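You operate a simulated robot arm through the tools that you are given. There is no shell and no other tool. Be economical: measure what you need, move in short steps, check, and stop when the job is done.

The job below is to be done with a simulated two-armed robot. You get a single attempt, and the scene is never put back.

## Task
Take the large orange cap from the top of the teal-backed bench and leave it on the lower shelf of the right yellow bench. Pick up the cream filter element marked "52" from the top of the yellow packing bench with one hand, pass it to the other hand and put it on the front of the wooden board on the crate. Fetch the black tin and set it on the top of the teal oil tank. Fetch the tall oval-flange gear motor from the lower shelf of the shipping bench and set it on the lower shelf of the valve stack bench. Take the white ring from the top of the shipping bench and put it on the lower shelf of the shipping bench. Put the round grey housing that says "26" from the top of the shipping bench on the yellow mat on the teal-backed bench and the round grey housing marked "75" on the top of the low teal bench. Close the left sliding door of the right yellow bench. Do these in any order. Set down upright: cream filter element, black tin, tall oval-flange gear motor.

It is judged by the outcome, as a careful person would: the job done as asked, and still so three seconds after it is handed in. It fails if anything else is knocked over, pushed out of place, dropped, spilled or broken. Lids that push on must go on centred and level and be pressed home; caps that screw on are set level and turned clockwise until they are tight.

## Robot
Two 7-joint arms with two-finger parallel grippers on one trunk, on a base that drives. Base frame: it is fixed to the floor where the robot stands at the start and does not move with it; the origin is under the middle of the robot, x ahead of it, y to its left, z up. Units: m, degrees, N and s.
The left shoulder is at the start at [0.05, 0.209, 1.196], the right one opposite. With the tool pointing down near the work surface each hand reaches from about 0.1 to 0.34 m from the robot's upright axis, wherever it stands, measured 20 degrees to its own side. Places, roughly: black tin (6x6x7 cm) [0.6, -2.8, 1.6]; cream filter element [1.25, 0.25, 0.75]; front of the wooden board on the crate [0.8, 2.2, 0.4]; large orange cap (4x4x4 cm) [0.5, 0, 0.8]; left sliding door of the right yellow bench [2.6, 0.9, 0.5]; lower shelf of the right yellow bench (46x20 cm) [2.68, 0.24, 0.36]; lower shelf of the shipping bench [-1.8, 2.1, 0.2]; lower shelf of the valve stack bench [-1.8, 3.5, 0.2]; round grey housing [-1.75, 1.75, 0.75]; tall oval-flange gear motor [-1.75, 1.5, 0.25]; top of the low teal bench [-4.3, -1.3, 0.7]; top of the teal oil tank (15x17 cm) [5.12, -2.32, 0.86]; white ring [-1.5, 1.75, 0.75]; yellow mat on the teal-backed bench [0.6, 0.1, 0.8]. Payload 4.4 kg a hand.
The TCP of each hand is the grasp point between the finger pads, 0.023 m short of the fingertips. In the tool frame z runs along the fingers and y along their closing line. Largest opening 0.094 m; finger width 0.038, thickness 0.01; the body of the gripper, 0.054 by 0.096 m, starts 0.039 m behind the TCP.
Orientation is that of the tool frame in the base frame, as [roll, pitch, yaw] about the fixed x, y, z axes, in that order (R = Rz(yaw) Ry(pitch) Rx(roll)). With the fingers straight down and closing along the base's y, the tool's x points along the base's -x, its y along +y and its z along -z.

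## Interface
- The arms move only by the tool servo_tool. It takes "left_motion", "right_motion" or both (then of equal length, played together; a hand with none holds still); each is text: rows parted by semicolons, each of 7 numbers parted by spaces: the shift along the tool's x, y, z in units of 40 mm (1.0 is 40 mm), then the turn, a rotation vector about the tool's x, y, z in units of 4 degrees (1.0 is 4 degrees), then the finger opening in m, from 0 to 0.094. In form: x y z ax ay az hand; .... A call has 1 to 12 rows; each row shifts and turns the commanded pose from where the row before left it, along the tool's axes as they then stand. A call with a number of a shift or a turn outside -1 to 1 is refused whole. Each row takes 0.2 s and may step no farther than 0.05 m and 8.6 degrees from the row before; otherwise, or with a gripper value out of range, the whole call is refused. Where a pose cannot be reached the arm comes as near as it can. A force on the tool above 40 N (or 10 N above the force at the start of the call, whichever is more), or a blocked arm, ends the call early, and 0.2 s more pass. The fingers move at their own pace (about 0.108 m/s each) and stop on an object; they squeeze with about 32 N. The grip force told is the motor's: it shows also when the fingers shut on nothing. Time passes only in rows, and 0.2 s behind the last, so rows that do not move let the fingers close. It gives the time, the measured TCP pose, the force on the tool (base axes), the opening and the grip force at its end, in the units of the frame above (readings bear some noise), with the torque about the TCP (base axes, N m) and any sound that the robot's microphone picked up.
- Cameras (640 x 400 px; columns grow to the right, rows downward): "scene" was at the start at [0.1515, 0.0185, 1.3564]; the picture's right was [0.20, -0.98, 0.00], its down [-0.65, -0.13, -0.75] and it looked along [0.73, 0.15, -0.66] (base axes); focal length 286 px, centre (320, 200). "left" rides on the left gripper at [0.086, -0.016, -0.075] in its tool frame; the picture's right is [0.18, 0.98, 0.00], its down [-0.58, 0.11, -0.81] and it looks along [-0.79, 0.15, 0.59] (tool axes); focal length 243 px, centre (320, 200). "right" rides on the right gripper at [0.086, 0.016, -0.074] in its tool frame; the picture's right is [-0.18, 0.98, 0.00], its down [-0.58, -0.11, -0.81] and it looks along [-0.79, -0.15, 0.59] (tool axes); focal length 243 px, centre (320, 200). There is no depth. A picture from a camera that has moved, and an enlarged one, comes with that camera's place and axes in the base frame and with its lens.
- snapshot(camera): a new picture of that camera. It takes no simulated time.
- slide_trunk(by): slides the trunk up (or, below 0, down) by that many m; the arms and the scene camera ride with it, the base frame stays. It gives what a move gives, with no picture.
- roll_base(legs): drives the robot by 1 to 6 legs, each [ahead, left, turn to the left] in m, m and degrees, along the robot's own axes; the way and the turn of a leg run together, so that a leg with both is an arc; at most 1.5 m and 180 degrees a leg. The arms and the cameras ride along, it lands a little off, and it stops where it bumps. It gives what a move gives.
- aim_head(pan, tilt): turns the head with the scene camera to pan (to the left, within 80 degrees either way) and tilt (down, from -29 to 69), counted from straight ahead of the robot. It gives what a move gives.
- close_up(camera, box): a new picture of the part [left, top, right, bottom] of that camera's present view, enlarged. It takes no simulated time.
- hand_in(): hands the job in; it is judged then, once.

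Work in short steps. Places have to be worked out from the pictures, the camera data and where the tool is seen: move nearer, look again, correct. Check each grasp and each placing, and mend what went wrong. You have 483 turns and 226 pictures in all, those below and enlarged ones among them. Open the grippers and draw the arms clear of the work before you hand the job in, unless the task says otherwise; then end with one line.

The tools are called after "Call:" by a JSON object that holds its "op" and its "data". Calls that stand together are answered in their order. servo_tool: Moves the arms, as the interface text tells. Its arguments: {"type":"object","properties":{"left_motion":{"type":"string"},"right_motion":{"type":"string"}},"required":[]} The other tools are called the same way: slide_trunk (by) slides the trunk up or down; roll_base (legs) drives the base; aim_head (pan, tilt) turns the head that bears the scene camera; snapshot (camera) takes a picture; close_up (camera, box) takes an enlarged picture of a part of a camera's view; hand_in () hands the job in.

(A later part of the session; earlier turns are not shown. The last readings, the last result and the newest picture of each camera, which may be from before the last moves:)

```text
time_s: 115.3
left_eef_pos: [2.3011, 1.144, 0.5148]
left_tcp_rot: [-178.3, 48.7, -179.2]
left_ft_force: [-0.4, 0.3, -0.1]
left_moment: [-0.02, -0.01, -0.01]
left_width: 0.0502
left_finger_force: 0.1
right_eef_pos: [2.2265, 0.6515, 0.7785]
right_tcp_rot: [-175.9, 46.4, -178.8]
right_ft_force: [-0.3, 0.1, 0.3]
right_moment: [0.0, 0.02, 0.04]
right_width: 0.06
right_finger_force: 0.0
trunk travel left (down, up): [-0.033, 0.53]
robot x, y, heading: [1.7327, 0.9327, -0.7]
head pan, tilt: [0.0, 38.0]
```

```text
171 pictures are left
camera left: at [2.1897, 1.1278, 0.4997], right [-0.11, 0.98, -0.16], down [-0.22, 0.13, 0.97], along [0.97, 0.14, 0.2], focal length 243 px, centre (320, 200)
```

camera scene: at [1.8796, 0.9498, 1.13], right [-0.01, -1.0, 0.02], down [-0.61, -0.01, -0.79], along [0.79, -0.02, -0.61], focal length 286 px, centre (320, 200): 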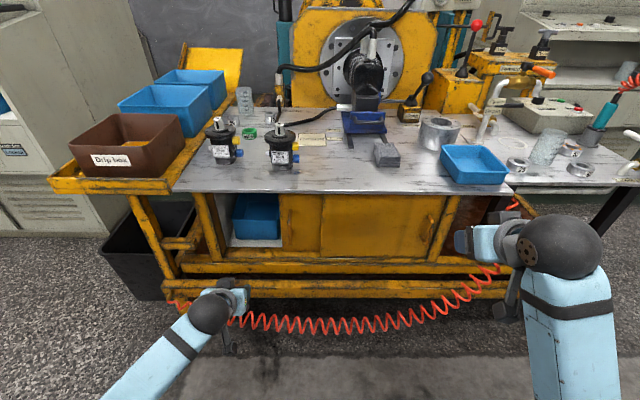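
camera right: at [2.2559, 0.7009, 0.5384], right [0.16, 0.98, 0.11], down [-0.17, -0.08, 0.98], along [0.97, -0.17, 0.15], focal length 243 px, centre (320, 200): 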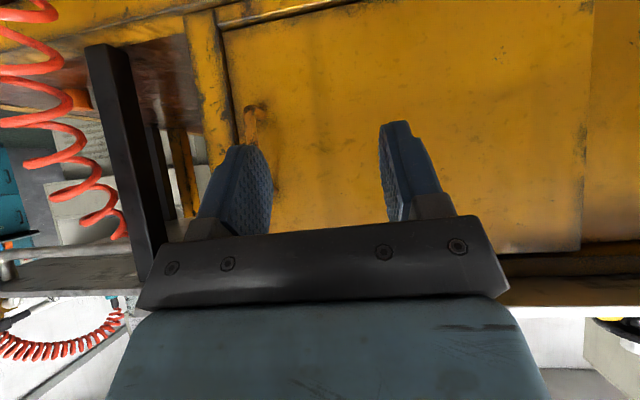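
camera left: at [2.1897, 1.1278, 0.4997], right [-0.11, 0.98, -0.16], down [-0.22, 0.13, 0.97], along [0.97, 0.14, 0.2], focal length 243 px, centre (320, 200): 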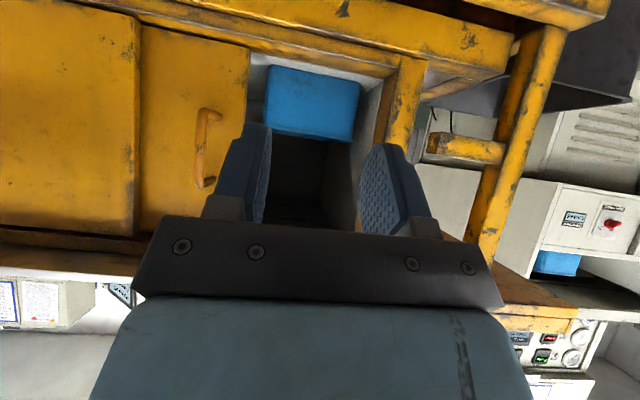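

The handle sits at about y=1.015, z 0.47–0.57. Relieve the trunk slightly, shift the hand to y≈1.015 and retract the right hand upward.

Call:
{"op": "slide_trunk", "data": {"by": 0.04}}

Call:
{"op": "servo_tool", "data": {"left_motion": "0 -0.8 0 0 0 0 0.05; 0 -0.8 0 0 0 0 0.05; 0 -0.8 0 0 0 0 0.05; 0 -0.7 0 0 0 0 0.05; 0 0 0 0 0 0 0.05", "right_motion": "-0.6 0 -0.7 0 0 0 0.06; -0.6 0 -0.7 0 0 0 0.06; 0 0 0 0 0 0 0.06; 0 0 0 0 0 0 0.06; 0 0 0 0 0 0 0.06"}}

Call:
{"op": "roll_base", "data": {"legs": [[0.15, 0, 0]]}}

Call:
{"op": "snapshot", "data": {"camera": "left"}}

Call:
{"op": "snapshot", "data": {"camera": "scene"}}

```text
time_s: 116.2
left_eef_pos: [2.3041, 1.1385, 0.5423]
left_tcp_rot: [179.9, 48.1, 179.4]
left_ft_force: [0.6, -0.1, 0.2]
left_moment: [-0.02, 0.03, -0.03]
left_width: 0.0498
left_finger_force: 0.1
right_eef_pos: [2.2294, 0.6455, 0.7943]
right_tcp_rot: [-178.4, 45.3, 179.7]
right_ft_force: [0.1, 0.4, -0.5]
right_moment: [0.01, 0.01, -0.01]
right_width: 0.0601
right_finger_force: 0.1
trunk travel left (down, up): [-0.073, 0.49]
robot x, y, heading: [1.7359, 0.9336, -0.7]
head pan, tilt: [0.0, 38.0]
```

```text
time_s: 117.3
left_eef_pos: [2.323, 1.1018, 0.533]
left_tcp_rot: [168.3, 49.0, 173.2]
left_ft_force: [0.1, 0.3, -0.7]
left_moment: [0.0, 0.02, -0.01]
left_width: 0.0499
left_finger_force: 0.0
right_eef_pos: [2.2251, 0.6463, 0.8655]
right_tcp_rot: [-178.3, 45.4, 179.6]
right_ft_force: [-0.2, -0.3, -0.6]
right_moment: [0.0, -0.03, 0.02]
right_width: 0.0601
right_finger_force: 0.1
trunk travel left (down, up): [-0.073, 0.49]
robot x, y, heading: [1.7367, 0.9351, -0.6]
head pan, tilt: [0.0, 38.0]
stopped in row 5 (left hand): the arm was blocked; the commanded pose is now the measured one
```

```text
time_s: 118.7
left_eef_pos: [2.4705, 1.0998, 0.532]
left_tcp_rot: [168.8, 48.7, 173.2]
left_ft_force: [0.2, 0.2, 0.4]
left_moment: [0.02, -0.03, 0.0]
left_width: 0.0498
left_finger_force: 0.1
right_eef_pos: [2.3742, 0.6482, 0.8687]
right_tcp_rot: [-178.0, 45.3, 179.8]
right_ft_force: [0.0, -0.3, -0.7]
right_moment: [-0.02, 0.0, 0.01]
right_width: 0.0599
right_finger_force: 0.0
trunk travel left (down, up): [-0.073, 0.49]
robot x, y, heading: [1.88, 0.9314, -0.8]
head pan, tilt: [0.0, 38.0]
```

```text
170 pictures are left
camera left: at [2.3599, 1.0808, 0.5141], right [-0.15, 0.99, -0.01], down [-0.23, -0.02, 0.97], along [0.96, 0.15, 0.23], focal length 243 px, centre (320, 200)
```

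left: 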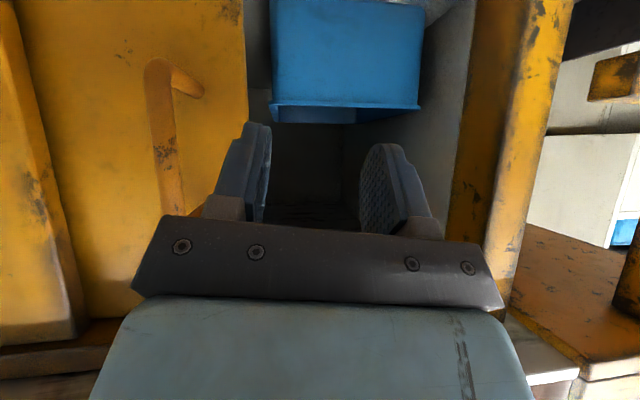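

```text
169 pictures are left
camera scene: at [2.0414, 0.9347, 1.1589], right [-0.01, -1.0, 0.0], down [-0.62, 0.0, -0.79], along [0.79, -0.01, -0.62], focal length 286 px, centre (320, 200)
```

scene: 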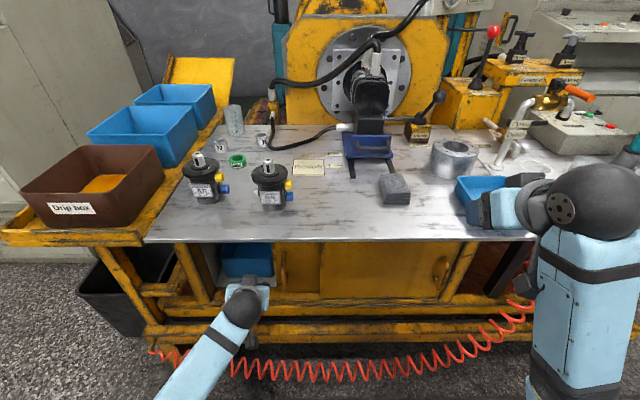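

The hand needs to be ~9 cm to the right; use the base (arm's lateral limit), staying a little back.

Call:
{"op": "roll_base", "data": {"legs": [[-0.03, -0.09, 0.7]]}}

Call:
{"op": "servo_tool", "data": {"left_motion": "0 0 0 0.7 0.1 -0.35 0.05; 0 0 0 0.7 0.1 -0.35 0.05; 0 0 0 0.7 0 -0.35 0.05; 0 0 0 0 0 0 0.05"}}

Call:
{"op": "snapshot", "data": {"camera": "left"}}

Call:
{"op": "close_up", "data": {"camera": "scene", "box": [180, 200, 480, 390]}}

```text
time_s: 120.1
left_eef_pos: [2.4381, 1.0179, 0.535]
left_tcp_rot: [168.5, 48.8, 173.8]
left_ft_force: [-0.6, -0.5, -0.8]
left_moment: [0.03, 0.0, -0.02]
left_width: 0.0499
left_finger_force: 0.2
right_eef_pos: [2.3455, 0.5634, 0.8699]
right_tcp_rot: [-178.1, 45.4, -179.5]
right_ft_force: [0.1, -1.4, -0.1]
right_moment: [-0.01, 0.0, 0.0]
right_width: 0.0599
right_finger_force: 0.0
trunk travel left (down, up): [-0.073, 0.49]
robot x, y, heading: [1.8553, 0.8431, 0.2]
head pan, tilt: [0.0, 38.0]
```

```text
time_s: 121.1
left_eef_pos: [2.4393, 1.0176, 0.536]
left_tcp_rot: [-178.4, 48.4, -179.9]
left_ft_force: [-0.6, 0.0, 0.3]
left_moment: [-0.02, 0.0, -0.01]
left_width: 0.0501
left_finger_force: 0.1
right_eef_pos: [2.3453, 0.5605, 0.8695]
right_tcp_rot: [-178.2, 45.5, -179.7]
right_ft_force: [0.3, 0.5, -0.3]
right_moment: [-0.03, 0.0, -0.01]
right_width: 0.06
right_finger_force: 0.1
trunk travel left (down, up): [-0.073, 0.49]
robot x, y, heading: [1.8507, 0.842, 0.1]
head pan, tilt: [0.0, 38.0]
```

```text
168 pictures are left
camera left: at [2.326, 1.0015, 0.5215], right [-0.1, 0.98, -0.16], down [-0.22, 0.13, 0.97], along [0.97, 0.13, 0.2], focal length 243 px, centre (320, 200)
```

left: 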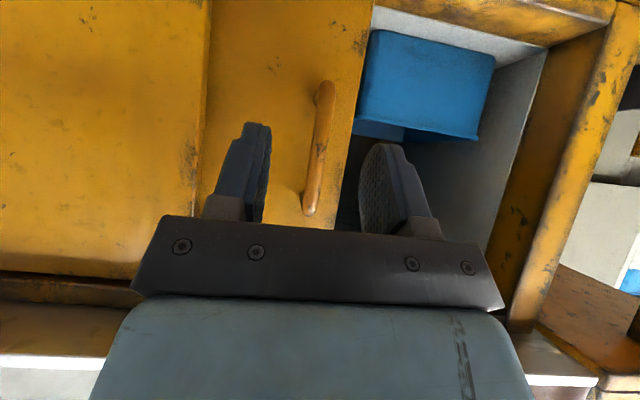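

```text
2.11 times, centred on (330, 295) of scene
camera zoom: at [2.0076, 0.8435, 1.1598], right [0.0, -1.0, 0.0], down [-0.62, 0.0, -0.79], along [0.79, 0.0, -0.62], focal length 601 px, centre (299, 0)
```

zoom: 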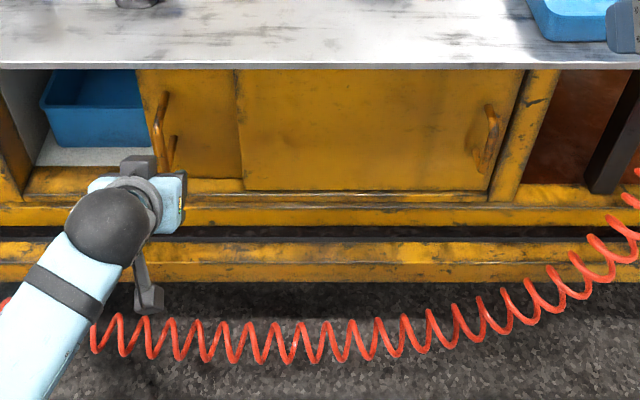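

The handle lies between the fingers' lines (y≈1.02). Advance horizontally ~7.5 cm and look.

Call:
{"op": "servo_tool", "data": {"left_motion": "-0.42 0 0.47 0 0 0 0.05; -0.42 0 0.47 0 0 0 0.05; -0.42 0 0.47 0 0 0 0.05; 0 0 0 0 0 0 0.05"}}

Call:
{"op": "snapshot", "data": {"camera": "left"}}

```text
time_s: 122.1
left_eef_pos: [2.5138, 1.0146, 0.5351]
left_tcp_rot: [-178.4, 48.4, -179.9]
left_ft_force: [-0.3, 0.7, 0.1]
left_moment: [0.02, -0.02, 0.03]
left_width: 0.0498
left_finger_force: 0.1
right_eef_pos: [2.3443, 0.5613, 0.8694]
right_tcp_rot: [-178.4, 45.5, -179.7]
right_ft_force: [0.4, 0.2, -0.7]
right_moment: [-0.04, 0.01, -0.02]
right_width: 0.0601
right_finger_force: 0.0
trunk travel left (down, up): [-0.073, 0.49]
robot x, y, heading: [1.8497, 0.8405, 0.1]
head pan, tilt: [0.0, 38.0]
```

```text
166 pictures are left
camera left: at [2.4013, 1.0, 0.5209], right [-0.1, 0.98, -0.16], down [-0.22, 0.13, 0.97], along [0.97, 0.13, 0.2], focal length 243 px, centre (320, 200)
```

left: 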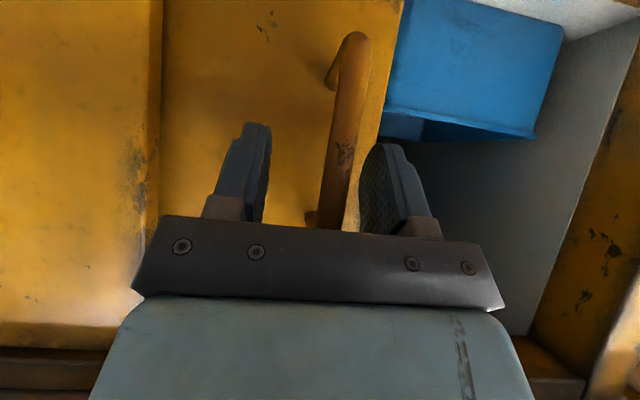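

The bar is at x≈2.50, inside the fingers. Close on it.

Call:
{"op": "servo_tool", "data": {"left_motion": "0 0 0 0 0 0 0; 0 0 0 0 0 0 0; 0 0 0 0 0 0 0; 0 0 0 0 0 0 0"}}

Call:
{"op": "snapshot", "data": {"camera": "left"}}

```text
time_s: 123.1
left_eef_pos: [2.514, 1.0149, 0.5349]
left_tcp_rot: [-178.5, 48.4, 180.0]
left_ft_force: [4.8, 1.8, -1.8]
left_moment: [2.02, -0.2, -0.14]
left_width: 0.0123
left_finger_force: 44.9
right_eef_pos: [2.3472, 0.5609, 0.8696]
right_tcp_rot: [-178.3, 45.5, -179.7]
right_ft_force: [-0.4, -0.3, 0.4]
right_moment: [-0.04, -0.02, 0.0]
right_width: 0.06
right_finger_force: 0.2
trunk travel left (down, up): [-0.073, 0.49]
robot x, y, heading: [1.8501, 0.8421, 0.2]
head pan, tilt: [0.0, 38.0]
```

```text
165 pictures are left
camera left: at [2.4013, 1.0002, 0.5208], right [-0.1, 0.98, -0.15], down [-0.22, 0.13, 0.97], along [0.97, 0.13, 0.2], focal length 243 px, centre (320, 200)
```

left: 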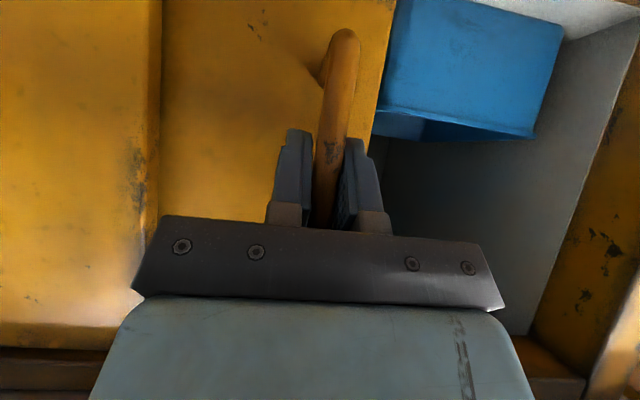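

Handle gripped. Slide the door left.

Call:
{"op": "servo_tool", "data": {"left_motion": "0 0.3 0 0 0 0 0; 0 0.4 0 0 0 0 0; 0 0.4 0 0 0 0 0; 0 0.4 0 0 0 0 0; 0 0.4 0 0 0 0 0; 0 0.4 0 0 0 0 0; 0 0 0 0 0 0 0"}}

Call:
{"op": "snapshot", "data": {"camera": "left"}}

```text
time_s: 124.9
left_eef_pos: [2.514, 1.1071, 0.5363]
left_tcp_rot: [-178.8, 48.5, 179.8]
left_ft_force: [-10.1, -0.1, 9.1]
left_moment: [1.97, 0.07, -0.15]
left_width: 0.0124
left_finger_force: 44.7
right_eef_pos: [2.345, 0.5623, 0.8706]
right_tcp_rot: [-178.3, 45.5, -179.7]
right_ft_force: [-0.6, -0.2, 0.6]
right_moment: [-0.02, 0.04, 0.02]
right_width: 0.0602
right_finger_force: 0.1
trunk travel left (down, up): [-0.073, 0.49]
robot x, y, heading: [1.8536, 0.8397, 0.2]
head pan, tilt: [0.0, 38.0]
stopped in row 7 (left hand): the force on the tool passed its limit at 40 N (the readings are from after the stop); the commanded pose is now the measured one
```

```text
164 pictures are left
camera left: at [2.4015, 1.093, 0.5207], right [-0.1, 0.98, -0.15], down [-0.22, 0.13, 0.97], along [0.97, 0.13, 0.2], focal length 243 px, centre (320, 200)
```

left: 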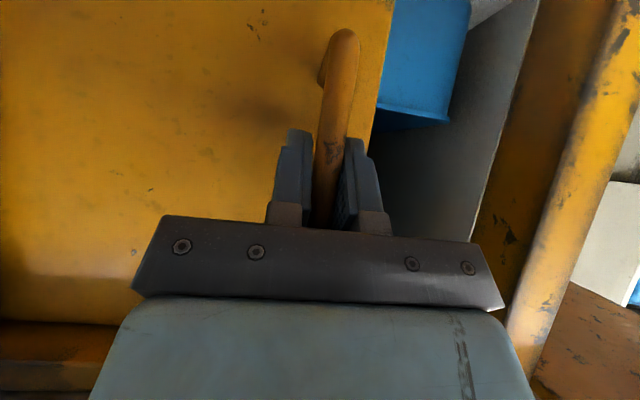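

Door moved 9 cm; continue in gentler steps.

Call:
{"op": "servo_tool", "data": {"left_motion": "0 0.25 0 0 0 0 0; 0 0.25 0 0 0 0 0; 0 0.25 0 0 0 0 0; 0 0.25 0 0 0 0 0; 0 0.25 0 0 0 0 0; 0 0.25 0 0 0 0 0; 0 0.25 0 0 0 0 0; 0 0.25 0 0 0 0 0; 0 0.25 0 0 0 0 0; 0 0.25 0 0 0 0 0"}}

Call:
{"op": "snapshot", "data": {"camera": "left"}}

Call:
{"op": "close_up", "data": {"camera": "scene", "box": [100, 200, 400, 390]}}

```text
time_s: 126.1
left_eef_pos: [2.5146, 1.1557, 0.5349]
left_tcp_rot: [-178.9, 48.5, 179.7]
left_ft_force: [-14.3, 1.8, 13.9]
left_moment: [1.85, 0.86, -0.12]
left_width: 0.0123
left_finger_force: 45.4
right_eef_pos: [2.3434, 0.5607, 0.8695]
right_tcp_rot: [-178.3, 45.7, -179.5]
right_ft_force: [-0.3, 1.0, -0.1]
right_moment: [0.01, -0.02, -0.01]
right_width: 0.0603
right_finger_force: 0.1
trunk travel left (down, up): [-0.073, 0.49]
robot x, y, heading: [1.8546, 0.8427, 0.3]
head pan, tilt: [0.0, 38.0]
stopped in row 5 (left hand): the force on the tool passed its limit at 41 N (the readings are from after the stop); the commanded pose is now the measured one
```

```text
163 pictures are left
camera left: at [2.4016, 1.1398, 0.5206], right [-0.11, 0.98, -0.15], down [-0.22, 0.12, 0.97], along [0.97, 0.13, 0.2], focal length 243 px, centre (320, 200)
```

left: 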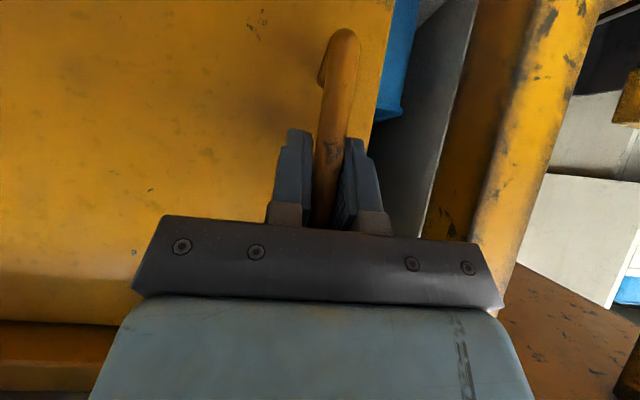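

```text
2.11 times, centred on (250, 295) of scene
camera zoom: at [2.0053, 0.843, 1.1601], right [0.0, -1.0, 0.0], down [-0.61, 0.0, -0.79], along [0.79, 0.0, -0.61], focal length 601 px, centre (467, 0)
```

zoom: 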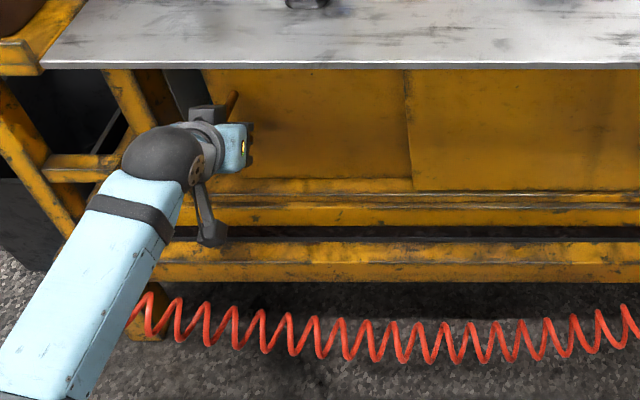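

Call:
{"op": "servo_tool", "data": {"left_motion": "0 0 0 0 0 0 0; 0 0.2 0 0 0 0 0; 0 0.2 0 0 0 0 0; 0 0.2 0 0 0 0 0; 0 0.2 0 0 0 0 0; 0 0.2 0 0 0 0 0; 0 0.2 0 0 0 0 0; 0 0.2 0 0 0 0 0; 0 0.2 0 0 0 0 0; 0 0.2 0 0 0 0 0"}}

Call:
{"op": "servo_tool", "data": {"left_motion": "0 0 0 0 0 0 0; 0 0.2 0 0 0 0 0; 0 0.2 0 0 0 0 0; 0 0.2 0 0 0 0 0; 0 0.2 0 0 0 0 0; 0 0.2 0 0 0 0 0; 0 0.2 0 0 0 0 0; 0 0.2 0 0 0 0 0; 0 0.2 0 0 0 0 0; 0 0.2 0 0 0 0 0"}}

Call:
{"op": "snapshot", "data": {"camera": "left"}}

```text
time_s: 127.5
left_eef_pos: [2.5133, 1.1949, 0.5349]
left_tcp_rot: [-179.0, 48.5, 179.8]
left_ft_force: [-16.4, 0.6, 15.7]
left_moment: [1.83, 0.86, -0.11]
left_width: 0.0122
left_finger_force: 45.0
right_eef_pos: [2.3445, 0.5619, 0.8704]
right_tcp_rot: [-178.3, 45.5, -179.6]
right_ft_force: [0.5, 0.1, 0.5]
right_moment: [-0.01, 0.02, 0.01]
right_width: 0.06
right_finger_force: 0.0
trunk travel left (down, up): [-0.073, 0.49]
robot x, y, heading: [1.8503, 0.84, 0.1]
head pan, tilt: [0.0, 38.0]
stopped in row 7 (left hand): the force on the tool passed its limit at 42 N (the readings are from after the stop); the commanded pose is now the measured one
```

```text
time_s: 128.7
left_eef_pos: [2.5143, 1.2197, 0.5352]
left_tcp_rot: [-178.7, 48.6, 179.7]
left_ft_force: [-18.6, -6.2, 17.1]
left_moment: [2.02, 0.83, -0.08]
left_width: 0.0123
left_finger_force: 44.7
right_eef_pos: [2.3432, 0.5609, 0.8712]
right_tcp_rot: [-178.5, 45.6, -179.6]
right_ft_force: [-1.3, -0.5, 0.7]
right_moment: [-0.02, -0.01, -0.03]
right_width: 0.06
right_finger_force: 0.0
trunk travel left (down, up): [-0.073, 0.49]
robot x, y, heading: [1.8467, 0.8429, 0.1]
head pan, tilt: [0.0, 38.0]
stopped in row 5 (left hand): the force on the tool passed its limit at 44 N (the readings are from after the stop); the commanded pose is now the measured one
```

```text
161 pictures are left
camera left: at [2.4018, 1.2052, 0.5204], right [-0.1, 0.98, -0.15], down [-0.22, 0.13, 0.97], along [0.97, 0.13, 0.2], focal length 243 px, centre (320, 200)
```

left: 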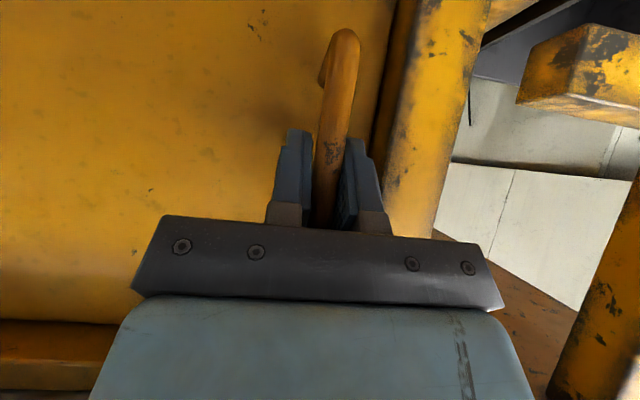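

Looks closed; one more firm push to confirm the end stop.

Call:
{"op": "servo_tool", "data": {"left_motion": "0 0 0 0 0 0 0; 0 0.15 0 0 0 0 0; 0 0.15 0 0 0 0 0; 0 0.15 0 0 0 0 0; 0 0.15 0 0 0 0 0; 0 0.15 0 0 0 0 0; 0 0.15 0 0 0 0 0"}}

Call:
{"op": "close_up", "data": {"camera": "left", "box": [260, 0, 540, 200]}}

```text
time_s: 129.2
left_eef_pos: [2.5149, 1.2204, 0.5358]
left_tcp_rot: [-178.4, 48.7, 179.6]
left_ft_force: [-16.8, -6.2, 15.6]
left_moment: [2.05, 0.84, -0.07]
left_width: 0.0122
left_finger_force: 45.1
right_eef_pos: [2.344, 0.5627, 0.8708]
right_tcp_rot: [-178.4, 45.6, -179.7]
right_ft_force: [-0.5, -0.6, 0.3]
right_moment: [0.04, 0.0, 0.03]
right_width: 0.0599
right_finger_force: 0.0
trunk travel left (down, up): [-0.073, 0.49]
robot x, y, heading: [1.8489, 0.8393, -0.0]
head pan, tilt: [0.0, 38.0]
stopped in row 2 (left hand): the force on the tool passed its limit at 44 N (the readings are from after the stop); the commanded pose is now the measured one
```

```text
2.00 times, centred on (400, 100) of left
camera zoom: at [2.4018, 1.2056, 0.5203], right [-0.1, 0.98, -0.16], down [-0.22, 0.13, 0.97], along [0.97, 0.13, 0.2], focal length 485 px, centre (160, 400)
```

zoom: 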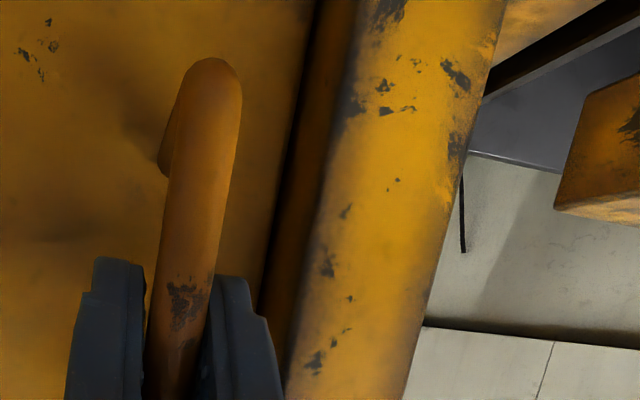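

End stop felt. Open and withdraw the left hand.

Call:
{"op": "servo_tool", "data": {"left_motion": "0 0 0 0 0 0 0.04; 0 0 0 0 0 0 0.05; 0 0 0 0 0 0 0.05; 0.42 0 -0.47 0 0 0 0.05; 0.42 0 -0.47 0 0 0 0.05; 0.42 0 -0.47 0 0 0 0.05; 0.42 0 -0.47 0 0 0 0.05; 0.42 0 -0.47 0 0 0 0.05; 0 0 0 0 0 0 0.05"}}

Call:
{"op": "snapshot", "data": {"camera": "left"}}

Call:
{"op": "roll_base", "data": {"legs": [[-0.12, 0, 0]]}}

Call:
{"op": "snapshot", "data": {"camera": "scene"}}

```text
time_s: 131.2
left_eef_pos: [2.3904, 1.2225, 0.5323]
left_tcp_rot: [-178.0, 48.4, 180.0]
left_ft_force: [-0.9, 0.9, 0.1]
left_moment: [-0.03, 0.03, 0.01]
left_width: 0.05
left_finger_force: 0.1
right_eef_pos: [2.3443, 0.5623, 0.8699]
right_tcp_rot: [-178.3, 45.4, -179.6]
right_ft_force: [0.3, -0.6, 0.2]
right_moment: [0.03, 0.01, 0.01]
right_width: 0.06
right_finger_force: 0.0
trunk travel left (down, up): [-0.073, 0.49]
robot x, y, heading: [1.8525, 0.8389, 0.2]
head pan, tilt: [0.0, 38.0]
```

```text
159 pictures are left
camera left: at [2.278, 1.2083, 0.5185], right [-0.1, 0.98, -0.16], down [-0.21, 0.14, 0.97], along [0.97, 0.13, 0.2], focal length 243 px, centre (320, 200)
```

left: 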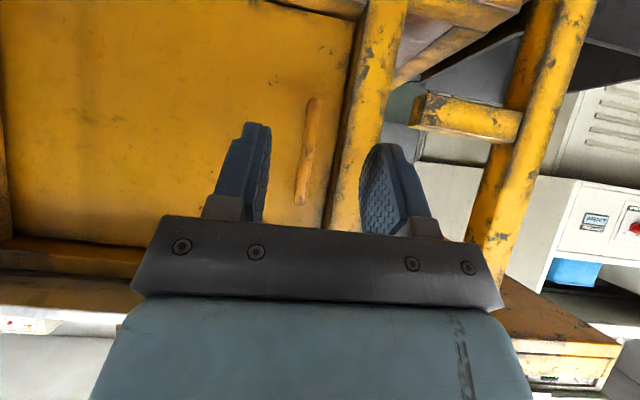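

```text
time_s: 132.5
left_eef_pos: [2.2704, 1.2223, 0.5325]
left_tcp_rot: [-178.0, 48.3, 180.0]
left_ft_force: [-0.4, -0.3, 0.9]
left_moment: [-0.03, -0.01, 0.03]
left_width: 0.05
left_finger_force: 0.2
right_eef_pos: [2.2234, 0.5612, 0.8698]
right_tcp_rot: [-178.2, 45.5, -179.7]
right_ft_force: [-0.9, 0.0, 0.2]
right_moment: [0.03, 0.01, 0.0]
right_width: 0.0598
right_finger_force: 0.0
trunk travel left (down, up): [-0.073, 0.49]
robot x, y, heading: [1.7312, 0.8441, 0.1]
head pan, tilt: [0.0, 38.0]
```

```text
158 pictures are left
camera scene: at [1.8855, 0.8433, 1.1598], right [0.0, -1.0, 0.0], down [-0.62, 0.0, -0.79], along [0.79, 0.0, -0.62], focal length 286 px, centre (320, 200)
```

scene: 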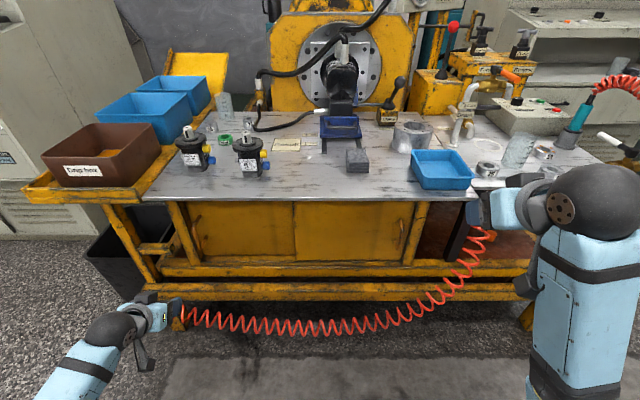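

Door is closed. Raise the trunk and return both tools to pointing down before turning to the packing bench.

Call:
{"op": "slide_trunk", "data": {"by": 0.35}}

Call:
{"op": "servo_tool", "data": {"left_motion": "-0.7 0 -0.7 0 1 0 0.05; -0.7 0 -0.7 0 1 0 0.05; -0.7 0 -0.7 0 1 0 0.05; -0.7 0 -0.7 0 1 0 0.05; -0.3 0 -0.7 0 1 0 0.05; 0 0 -0.7 0 1 0 0.05; 0 0 0 0 1 0 0.05; 0 0 0 0 1 0 0.05; 0 0 0 0 1 0 0.05; 0 0 0 0 1 0 0.05; 0 0 0 0 1 0 0.05; 0 0 0 0 1 0 0.05", "right_motion": "0 0 0 0 1 0 0.06; 0 0 0 0 1 0 0.06; 0 0 0 0 1 0 0.06; 0 0 0 0 1 0 0.06; 0 0 0 0 1 0 0.06; 0 0 0 0 1 0 0.06; 0 0 0 0 1 0 0.06; 0 0 0 0 1 0 0.06; 0 0 0 0 1 0 0.06; 0 0 0 0 1 0 0.06; 0 0 0 0 1 0 0.06; 0 0 0 -0.4 0.4 0 0.06"}}

```text
time_s: 135.9
left_eef_pos: [2.2689, 1.2218, 0.8834]
left_tcp_rot: [-178.1, 48.4, 180.0]
left_ft_force: [0.6, 0.2, -0.5]
left_moment: [-0.02, -0.01, -0.04]
left_width: 0.0501
left_finger_force: 0.0
right_eef_pos: [2.2241, 0.5619, 1.2188]
right_tcp_rot: [-178.3, 45.5, -179.6]
right_ft_force: [0.0, 0.2, 0.2]
right_moment: [-0.01, -0.01, 0.02]
right_width: 0.0597
right_finger_force: 0.1
trunk travel left (down, up): [-0.423, 0.14]
robot x, y, heading: [1.7299, 0.8451, -0.0]
head pan, tilt: [0.0, 38.0]
```

```text
time_s: 138.5
left_eef_pos: [2.2583, 1.2274, 1.0958]
left_tcp_rot: [-178.7, 0.4, 178.6]
left_ft_force: [1.2, -0.7, -0.6]
left_moment: [0.05, 0.0, 0.0]
left_width: 0.0499
left_finger_force: 0.0
right_eef_pos: [2.2233, 0.5605, 1.2174]
right_tcp_rot: [179.6, -0.2, 179.1]
right_ft_force: [-0.6, -0.2, 0.0]
right_moment: [0.01, 0.0, 0.01]
right_width: 0.0601
right_finger_force: 0.1
right hand out of reach, approached as far as the arm can: row 1
trunk travel left (down, up): [-0.423, 0.14]
robot x, y, heading: [1.7309, 0.8418, -0.2]
head pan, tilt: [0.0, 38.0]
```

Move slightly forward for clearance, turn left 90° and look.

Call:
{"op": "roll_base", "data": {"legs": [[0.12, 0, 0], [0, 0, 90]]}}

Call:
{"op": "aim_head", "data": {"pan": 60, "tilt": 35}}

Call:
{"op": "snapshot", "data": {"camera": "scene"}}

```text
time_s: 143.6
left_eef_pos: [1.4554, 1.3655, 1.0954]
left_tcp_rot: [-178.8, 0.4, -90.9]
left_ft_force: [0.0, 0.1, 1.1]
left_moment: [0.01, 0.05, 0.0]
left_width: 0.0501
left_finger_force: 0.0
right_eef_pos: [2.1222, 1.3387, 1.2186]
right_tcp_rot: [179.6, -0.2, -90.1]
right_ft_force: [-0.7, 0.8, 0.2]
right_moment: [0.0, 0.04, -0.03]
right_width: 0.0599
right_finger_force: 0.1
trunk travel left (down, up): [-0.423, 0.14]
robot x, y, heading: [1.8469, 0.8387, 90.5]
head pan, tilt: [0.0, 38.0]
```

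```text
time_s: 144.9
left_eef_pos: [1.4548, 1.3653, 1.0958]
left_tcp_rot: [-178.7, 0.4, -90.7]
left_ft_force: [-0.2, -0.4, 0.7]
left_moment: [0.02, -0.02, 0.0]
left_width: 0.0501
left_finger_force: 0.0
right_eef_pos: [2.1212, 1.3367, 1.2189]
right_tcp_rot: [179.6, -0.1, -90.2]
right_ft_force: [-0.3, -0.1, 0.4]
right_moment: [0.0, -0.02, -0.02]
right_width: 0.0599
right_finger_force: 0.1
trunk travel left (down, up): [-0.423, 0.14]
robot x, y, heading: [1.8477, 0.8417, 90.8]
head pan, tilt: [60.0, 35.0]
```

```text
157 pictures are left
camera scene: at [1.7722, 0.9539, 1.5143], right [0.49, 0.87, 0.0], down [0.5, -0.28, -0.82], along [-0.71, 0.4, -0.57], focal length 286 px, centre (320, 200)
```

scene: 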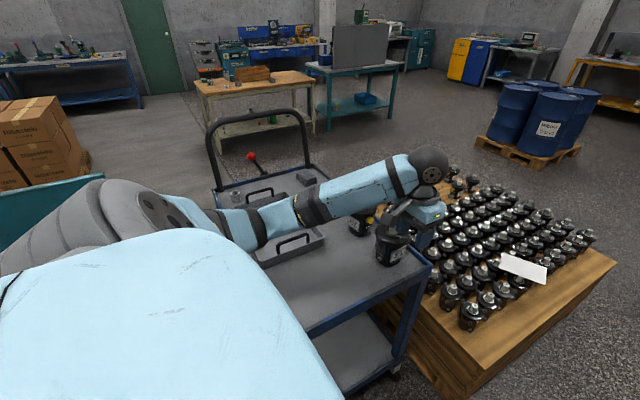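

Turn a further 90° to face the packing bench.

Call:
{"op": "roll_base", "data": {"legs": [[0, 0, 89.5]]}}

Call:
{"op": "aim_head", "data": {"pan": 20, "tilt": 40}}

Call:
{"op": "snapshot", "data": {"camera": "scene"}}

```text
time_s: 149.2
left_eef_pos: [1.3385, 0.4303, 1.0958]
left_tcp_rot: [-178.7, 0.4, 1.2]
left_ft_force: [-0.1, 0.4, 0.6]
left_moment: [-0.01, -0.03, -0.02]
left_width: 0.0501
left_finger_force: 0.1
right_eef_pos: [1.3414, 1.0976, 1.219]
right_tcp_rot: [179.7, -0.1, 1.7]
right_ft_force: [-0.1, -0.6, 1.0]
right_moment: [0.01, 0.04, 0.0]
right_width: 0.06
right_finger_force: 0.1
trunk travel left (down, up): [-0.423, 0.14]
robot x, y, heading: [1.8511, 0.8457, -177.3]
head pan, tilt: [60.0, 35.0]
```

```text
time_s: 150.3
left_eef_pos: [1.3382, 0.43, 1.096]
left_tcp_rot: [-178.8, 0.5, 1.2]
left_ft_force: [-0.1, -0.1, 0.3]
left_moment: [0.01, 0.01, -0.02]
left_width: 0.0499
left_finger_force: 0.1
right_eef_pos: [1.3419, 1.0969, 1.2187]
right_tcp_rot: [179.7, -0.1, 1.8]
right_ft_force: [-0.2, 0.6, -0.5]
right_moment: [-0.01, -0.03, 0.02]
right_width: 0.0602
right_finger_force: 0.0
trunk travel left (down, up): [-0.423, 0.14]
robot x, y, heading: [1.8457, 0.8401, -176.9]
head pan, tilt: [20.0, 40.0]
```

```text
156 pictures are left
camera scene: at [1.704, 0.8071, 1.5068], right [-0.39, 0.92, 0.0], down [0.59, 0.25, -0.77], along [-0.71, -0.3, -0.64], focal length 286 px, centre (320, 200)
```

scene: 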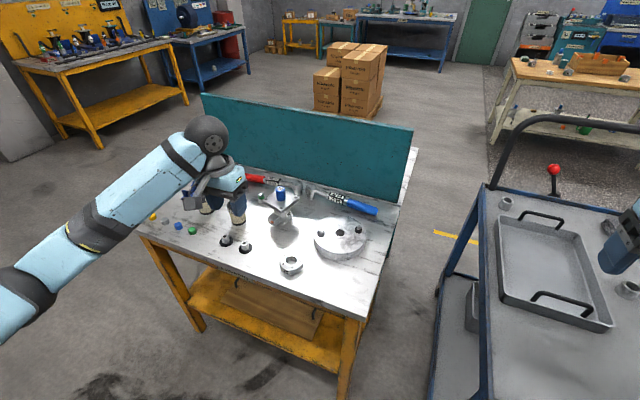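

Call:
{"op": "roll_base", "data": {"legs": [[0, 0.4, -3]]}}

Call:
{"op": "aim_head", "data": {"pan": 0, "tilt": 45}}

Call:
{"op": "snapshot", "data": {"camera": "scene"}}

```text
time_s: 154.3
left_eef_pos: [1.3289, 0.0613, 1.0956]
left_tcp_rot: [-178.6, 0.4, -1.4]
left_ft_force: [-0.1, 0.2, 1.0]
left_moment: [0.0, 0.0, 0.0]
left_width: 0.05
left_finger_force: 0.1
right_eef_pos: [1.3641, 0.7286, 1.2188]
right_tcp_rot: [179.5, -0.1, -0.9]
right_ft_force: [1.3, 0.0, -0.3]
right_moment: [0.01, 0.01, 0.01]
right_width: 0.0598
right_finger_force: 0.0
trunk travel left (down, up): [-0.423, 0.14]
robot x, y, heading: [1.8533, 0.4465, 180.0]
head pan, tilt: [20.0, 40.0]
```

```text
time_s: 155.1
left_eef_pos: [1.3277, 0.0609, 1.0948]
left_tcp_rot: [-178.7, 0.4, -1.5]
left_ft_force: [-0.5, -0.1, 0.3]
left_moment: [-0.02, 0.0, -0.03]
left_width: 0.0502
left_finger_force: 0.1
right_eef_pos: [1.3639, 0.7286, 1.2187]
right_tcp_rot: [179.7, -0.1, -1.0]
right_ft_force: [-0.5, 0.3, 0.6]
right_moment: [0.04, 0.0, 0.01]
right_width: 0.0602
right_finger_force: 0.1
trunk travel left (down, up): [-0.423, 0.14]
robot x, y, heading: [1.8584, 0.4459, 180.1]
head pan, tilt: [0.0, 45.0]
```

```text
155 pictures are left
camera scene: at [1.7103, 0.4501, 1.4995], right [0.0, 1.0, 0.0], down [0.71, 0.0, -0.71], along [-0.71, 0.0, -0.71], focal length 286 px, centre (320, 200)
```

scene: 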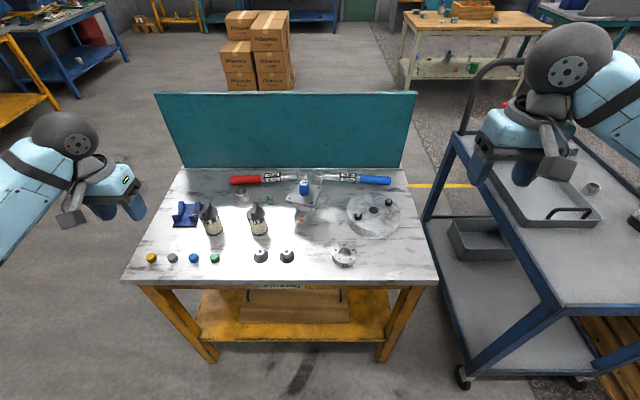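

Call:
{"op": "close_up", "data": {"camera": "scene", "box": [150, 170, 420, 290]}}

```text
2.37 times, centred on (285, 230) of scene
camera zoom: at [1.7103, 0.4501, 1.4995], right [0.0, 1.0, 0.0], down [0.71, 0.0, -0.71], along [-0.71, 0.0, -0.71], focal length 677 px, centre (403, 129)
```

zoom: 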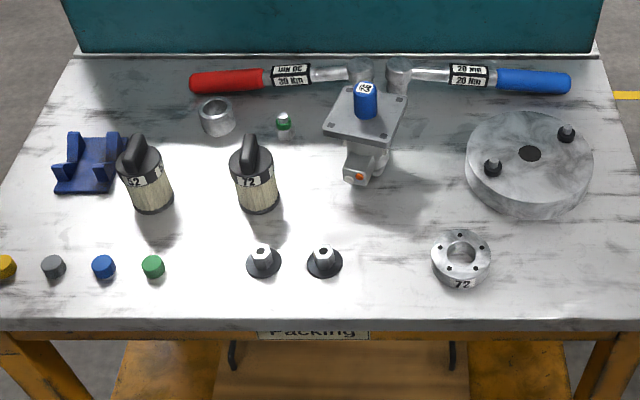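

Call:
{"op": "close_up", "data": {"camera": "scene", "box": [190, 195, 280, 245]}}

```text
7.11 times, centred on (235, 220) of scene
camera zoom: at [1.7103, 0.4501, 1.4995], right [0.0, 1.0, 0.0], down [0.71, 0.0, -0.71], along [-0.71, 0.0, -0.71], focal length 2030 px, centre (924, 58)
```

zoom: 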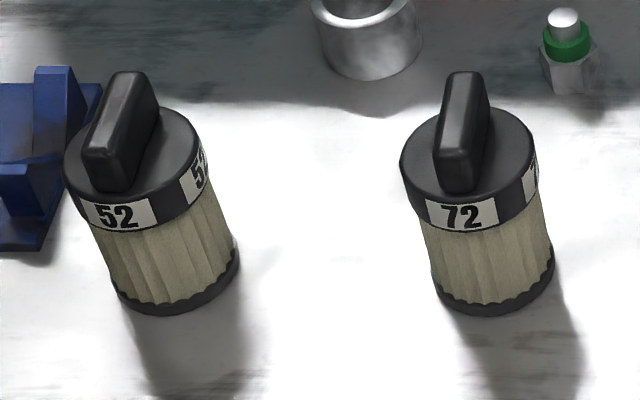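

The left one is "52", with a fin on top whose thin side is along y. Drive closer so that the left hand hovers near it.

Call:
{"op": "roll_base", "data": {"legs": [[0.18, 0.08, 0]]}}

Call:
{"op": "snapshot", "data": {"camera": "left"}}

Call:
{"op": "snapshot", "data": {"camera": "scene"}}

```text
time_s: 156.7
left_eef_pos: [1.1463, -0.0196, 1.0964]
left_tcp_rot: [-178.8, 0.5, -1.6]
left_ft_force: [-0.7, 0.6, 0.4]
left_moment: [-0.04, 0.0, -0.01]
left_width: 0.0501
left_finger_force: 0.0
right_eef_pos: [1.1814, 0.6483, 1.219]
right_tcp_rot: [179.6, -0.2, -1.0]
right_ft_force: [-0.2, -0.3, -0.1]
right_moment: [0.0, -0.01, 0.01]
right_width: 0.06
right_finger_force: 0.1
trunk travel left (down, up): [-0.423, 0.14]
robot x, y, heading: [1.6762, 0.366, 179.9]
head pan, tilt: [0.0, 45.0]
```

```text
152 pictures are left
camera left: at [1.2343, -0.0071, 1.1708], right [0.16, -0.99, -0.02], down [-0.58, -0.11, 0.81], along [-0.8, -0.11, -0.59], focal length 243 px, centre (320, 200)
```

left: 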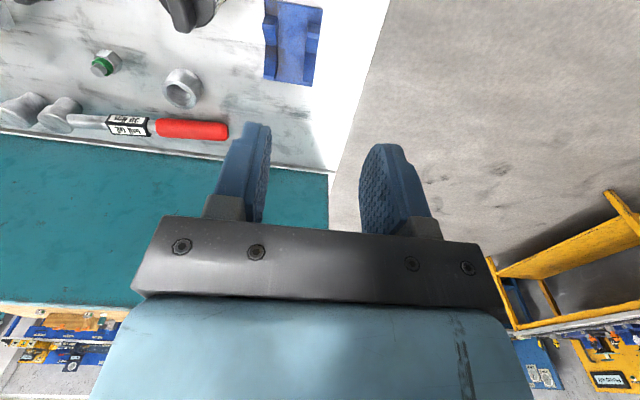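

```text
151 pictures are left
camera scene: at [1.5279, 0.3694, 1.4995], right [0.0, 1.0, 0.0], down [0.71, 0.0, -0.71], along [-0.71, 0.0, -0.71], focal length 286 px, centre (320, 200)
```

scene: 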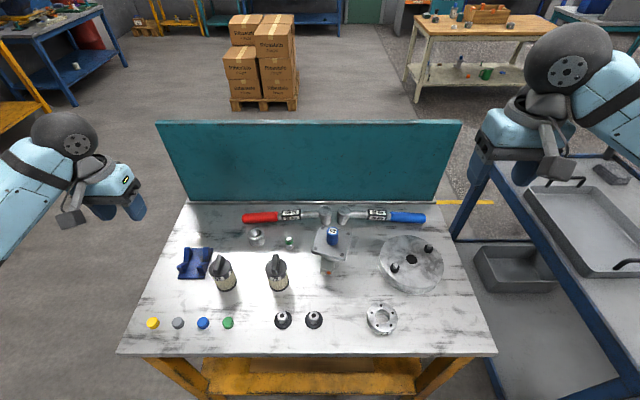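

Triangulated: filter at about (1.166, 0.131), fin top ≈0.92. Move the left hand above it and look.

Call:
{"op": "servo_tool", "data": {"left_motion": "0.12 -0.95 0 0 0 0 0.06; 0.12 -0.95 0 0 0 0 0.06; 0.12 -0.95 0 0 0 0 0.06; 0.12 -0.95 0 -0.3 0 0 0.06; 0 0 0.6 0 0 0.3 0.06; 0 0 0.6 0 0 0 0.06; 0 0 0 0 0 0 0.06"}}

Call:
{"op": "snapshot", "data": {"camera": "left"}}

Call:
{"op": "close_up", "data": {"camera": "scene", "box": [140, 190, 340, 320]}}

```text
time_s: 158.3
left_eef_pos: [1.1702, 0.1326, 1.0511]
left_tcp_rot: [-179.9, 0.5, -2.8]
left_ft_force: [-0.1, 0.1, 0.2]
left_moment: [-0.04, -0.02, -0.01]
left_width: 0.0599
left_finger_force: 0.1
right_eef_pos: [1.1827, 0.6485, 1.2183]
right_tcp_rot: [179.6, -0.1, -1.0]
right_ft_force: [0.8, 0.4, 0.6]
right_moment: [0.02, -0.01, -0.01]
right_width: 0.0603
right_finger_force: 0.1
trunk travel left (down, up): [-0.423, 0.14]
robot x, y, heading: [1.6739, 0.3648, 179.9]
head pan, tilt: [0.0, 45.0]
```

```text
150 pictures are left
camera left: at [1.259, 0.1434, 1.1255], right [0.14, -0.99, 0.0], down [-0.58, -0.08, 0.81], along [-0.8, -0.11, -0.59], focal length 243 px, centre (320, 200)
```

left: 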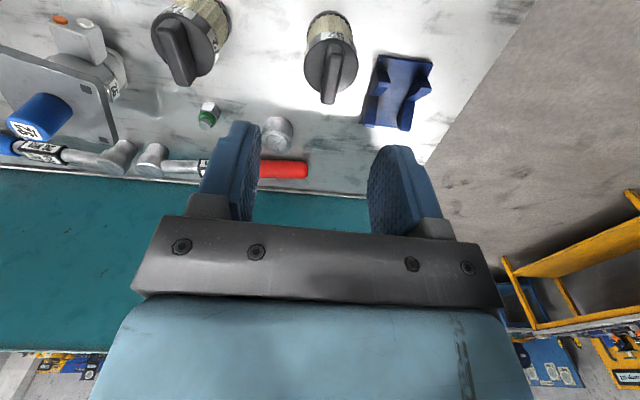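

```text
3.08 times, centred on (240, 255) of scene
camera zoom: at [1.5279, 0.3696, 1.4995], right [0.0, 1.0, 0.0], down [0.71, 0.0, -0.71], along [-0.71, 0.0, -0.71], focal length 878 px, centre (566, 31)
```

zoom: 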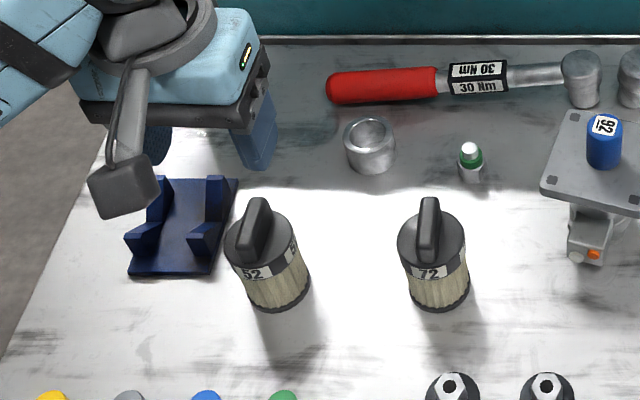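

Views suggest fin at ≈(1.145, 0.118), z top ≈0.88–0.90. Close in a bit and re-measure.

Call:
{"op": "servo_tool", "data": {"left_motion": "-0.5 0.35 0.6 0 0 0 0.06; 0 0 0.6 0 0 0.2 0.06; 0 0 0 0 0 0 0.06"}}

Call:
{"op": "snapshot", "data": {"camera": "left"}}

```text
time_s: 159.1
left_eef_pos: [1.1489, 0.121, 1.0057]
left_tcp_rot: [-179.8, 0.4, -3.7]
left_ft_force: [-0.9, 0.1, 0.2]
left_moment: [-0.02, 0.02, 0.03]
left_width: 0.0601
left_finger_force: 0.1
right_eef_pos: [1.1825, 0.6486, 1.2188]
right_tcp_rot: [179.6, -0.1, -1.1]
right_ft_force: [-0.2, 0.0, -0.6]
right_moment: [0.0, 0.01, 0.02]
right_width: 0.0599
right_finger_force: 0.1
trunk travel left (down, up): [-0.423, 0.14]
robot x, y, heading: [1.6719, 0.3706, 180.0]
head pan, tilt: [0.0, 45.0]
```

```text
148 pictures are left
camera left: at [1.2377, 0.1291, 1.079], right [0.12, -0.99, 0.0], down [-0.58, -0.07, 0.81], along [-0.8, -0.1, -0.59], focal length 243 px, centre (320, 200)
```

left: 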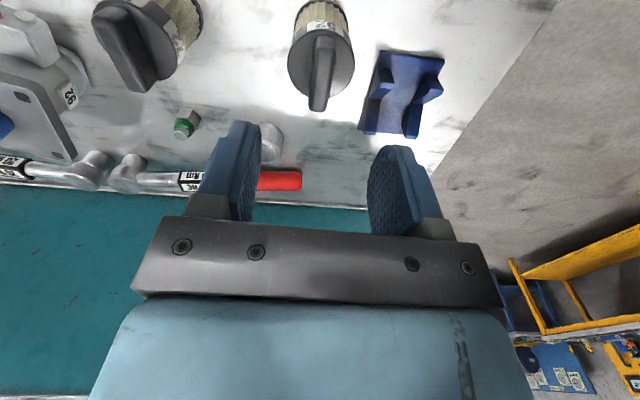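

Refined: fin at (1.143, 0.116), top ≈0.89. Square the yaw, descend and grip the fin.

Call:
{"op": "servo_tool", "data": {"left_motion": "-0.15 0.12 0.8 0 0 -0.9 0.06; 0 0 0.8 0 0 0 0.06; 0 0 0.7 0 0 0 0.06; 0 0 0.35 0 0 0 0.06; 0 0 0 0 0 0 0.06"}}

Call:
{"op": "snapshot", "data": {"camera": "left"}}

Call:
{"op": "close_up", "data": {"camera": "scene", "box": [140, 190, 340, 320]}}

```text
time_s: 160.3
left_eef_pos: [1.1407, 0.1179, 0.8976]
left_tcp_rot: [-179.9, 0.4, 0.0]
left_ft_force: [0.9, 0.1, -0.1]
left_moment: [0.03, -0.01, 0.01]
left_width: 0.0601
left_finger_force: 0.1
right_eef_pos: [1.1818, 0.6476, 1.2191]
right_tcp_rot: [179.5, -0.2, -0.9]
right_ft_force: [-0.1, 0.3, 0.2]
right_moment: [0.02, 0.0, 0.0]
right_width: 0.06
right_finger_force: 0.0
trunk travel left (down, up): [-0.423, 0.14]
robot x, y, heading: [1.6767, 0.3675, 179.5]
head pan, tilt: [0.0, 45.0]
```

```text
147 pictures are left
camera left: at [1.2283, 0.1317, 0.9717], right [0.18, -0.98, 0.0], down [-0.58, -0.11, 0.81], along [-0.8, -0.15, -0.59], focal length 243 px, centre (320, 200)
```

left: 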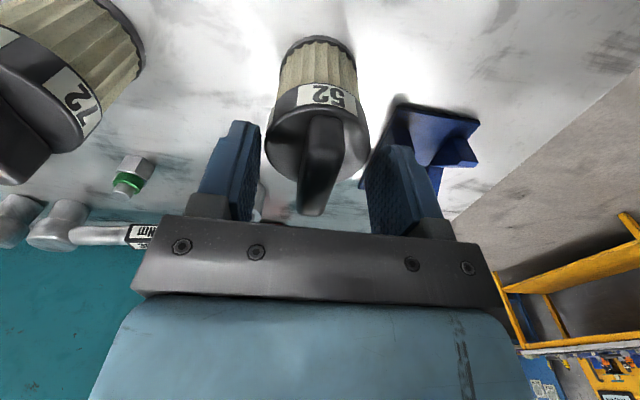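

```text
3.08 times, centred on (240, 255) of scene
camera zoom: at [1.5279, 0.3694, 1.4995], right [0.0, 1.0, 0.0], down [0.71, 0.0, -0.71], along [-0.71, 0.0, -0.71], focal length 878 px, centre (566, 31)
```

zoom: 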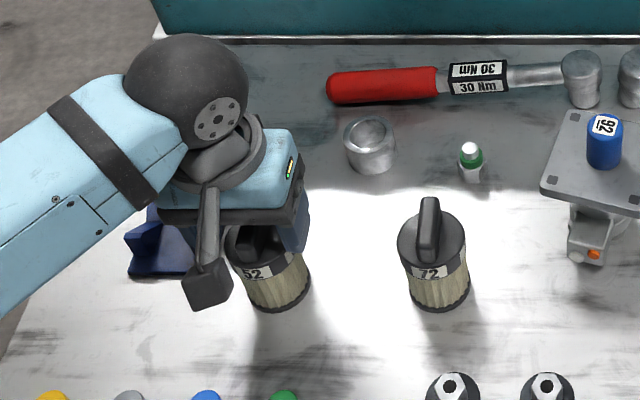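

Fin is centred between the fingers. Lower 2 cm and close.

Call:
{"op": "servo_tool", "data": {"left_motion": "0 0 0.25 0 0 0 0.05; 0 0 0.25 0 0 0 0.05; 0 0 0 0 0 0 0; 0 0 0 0 0 0 0; 0 0 0 0 0 0 0; 0 0 0 0 0 0 0"}}

Call:
{"op": "snapshot", "data": {"camera": "left"}}

```text
time_s: 160.9
left_eef_pos: [1.139, 0.1164, 0.8841]
left_tcp_rot: [-179.6, 0.9, 0.1]
left_ft_force: [4.4, 1.6, 20.3]
left_moment: [0.01, -0.21, -0.08]
left_width: 0.0541
left_finger_force: 32.5
right_eef_pos: [1.1834, 0.6497, 1.2197]
right_tcp_rot: [179.6, -0.1, -0.9]
right_ft_force: [1.5, 0.4, -0.2]
right_moment: [0.0, -0.01, -0.02]
right_width: 0.0601
right_finger_force: 0.0
trunk travel left (down, up): [-0.423, 0.14]
robot x, y, heading: [1.6747, 0.3731, 179.8]
head pan, tilt: [0.0, 45.0]
stopped in row 3 (left hand): the force on the tool passed its limit at 66 N (the readings are from after the stop); the commanded pose is now the measured one
```

```text
145 pictures are left
camera left: at [1.2277, 0.1319, 0.9572], right [0.18, -0.98, -0.01], down [-0.57, -0.11, 0.81], along [-0.8, -0.15, -0.58], focal length 243 px, centre (320, 200)
```

left: 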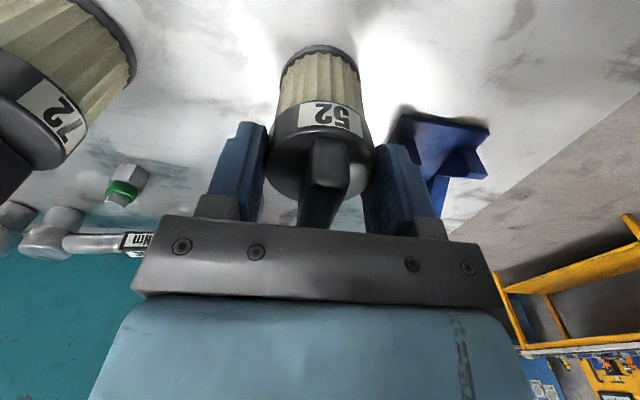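

The palm met the fin top; the fingers straddle the 54 mm cap disc. Ease up 5 mm and grip the disc.

Call:
{"op": "servo_tool", "data": {"left_motion": "0 0 -0.15 0 -0.1 0 0.065; 0 0 0 0 0 0 0.065; 0 0 0 0 0 0 0; 0 0 0 0 0 0 0; 0 0 0 0 0 0 0; 0 0 0 0 0 0 0"}}

Call:
{"op": "snapshot", "data": {"camera": "left"}}

```text
time_s: 162.3
left_eef_pos: [1.14, 0.1159, 0.8866]
left_tcp_rot: [-179.7, 1.0, 0.1]
left_ft_force: [-0.4, -0.1, -0.3]
left_moment: [-0.01, 0.01, 0.0]
left_width: 0.0538
left_finger_force: 32.2
right_eef_pos: [1.1825, 0.6463, 1.2168]
right_tcp_rot: [179.5, -0.1, -1.0]
right_ft_force: [0.2, 0.1, 0.1]
right_moment: [0.03, 0.02, 0.0]
right_width: 0.0599
right_finger_force: 0.1
trunk travel left (down, up): [-0.423, 0.14]
robot x, y, heading: [1.6735, 0.366, 179.9]
head pan, tilt: [0.0, 45.0]
```

```text
144 pictures are left
camera left: at [1.2282, 0.1315, 0.9603], right [0.18, -0.98, -0.01], down [-0.57, -0.11, 0.82], along [-0.8, -0.15, -0.58], focal length 243 px, centre (320, 200)
```

left: 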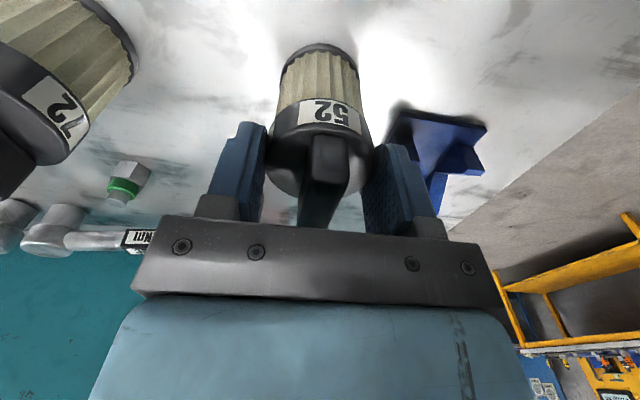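

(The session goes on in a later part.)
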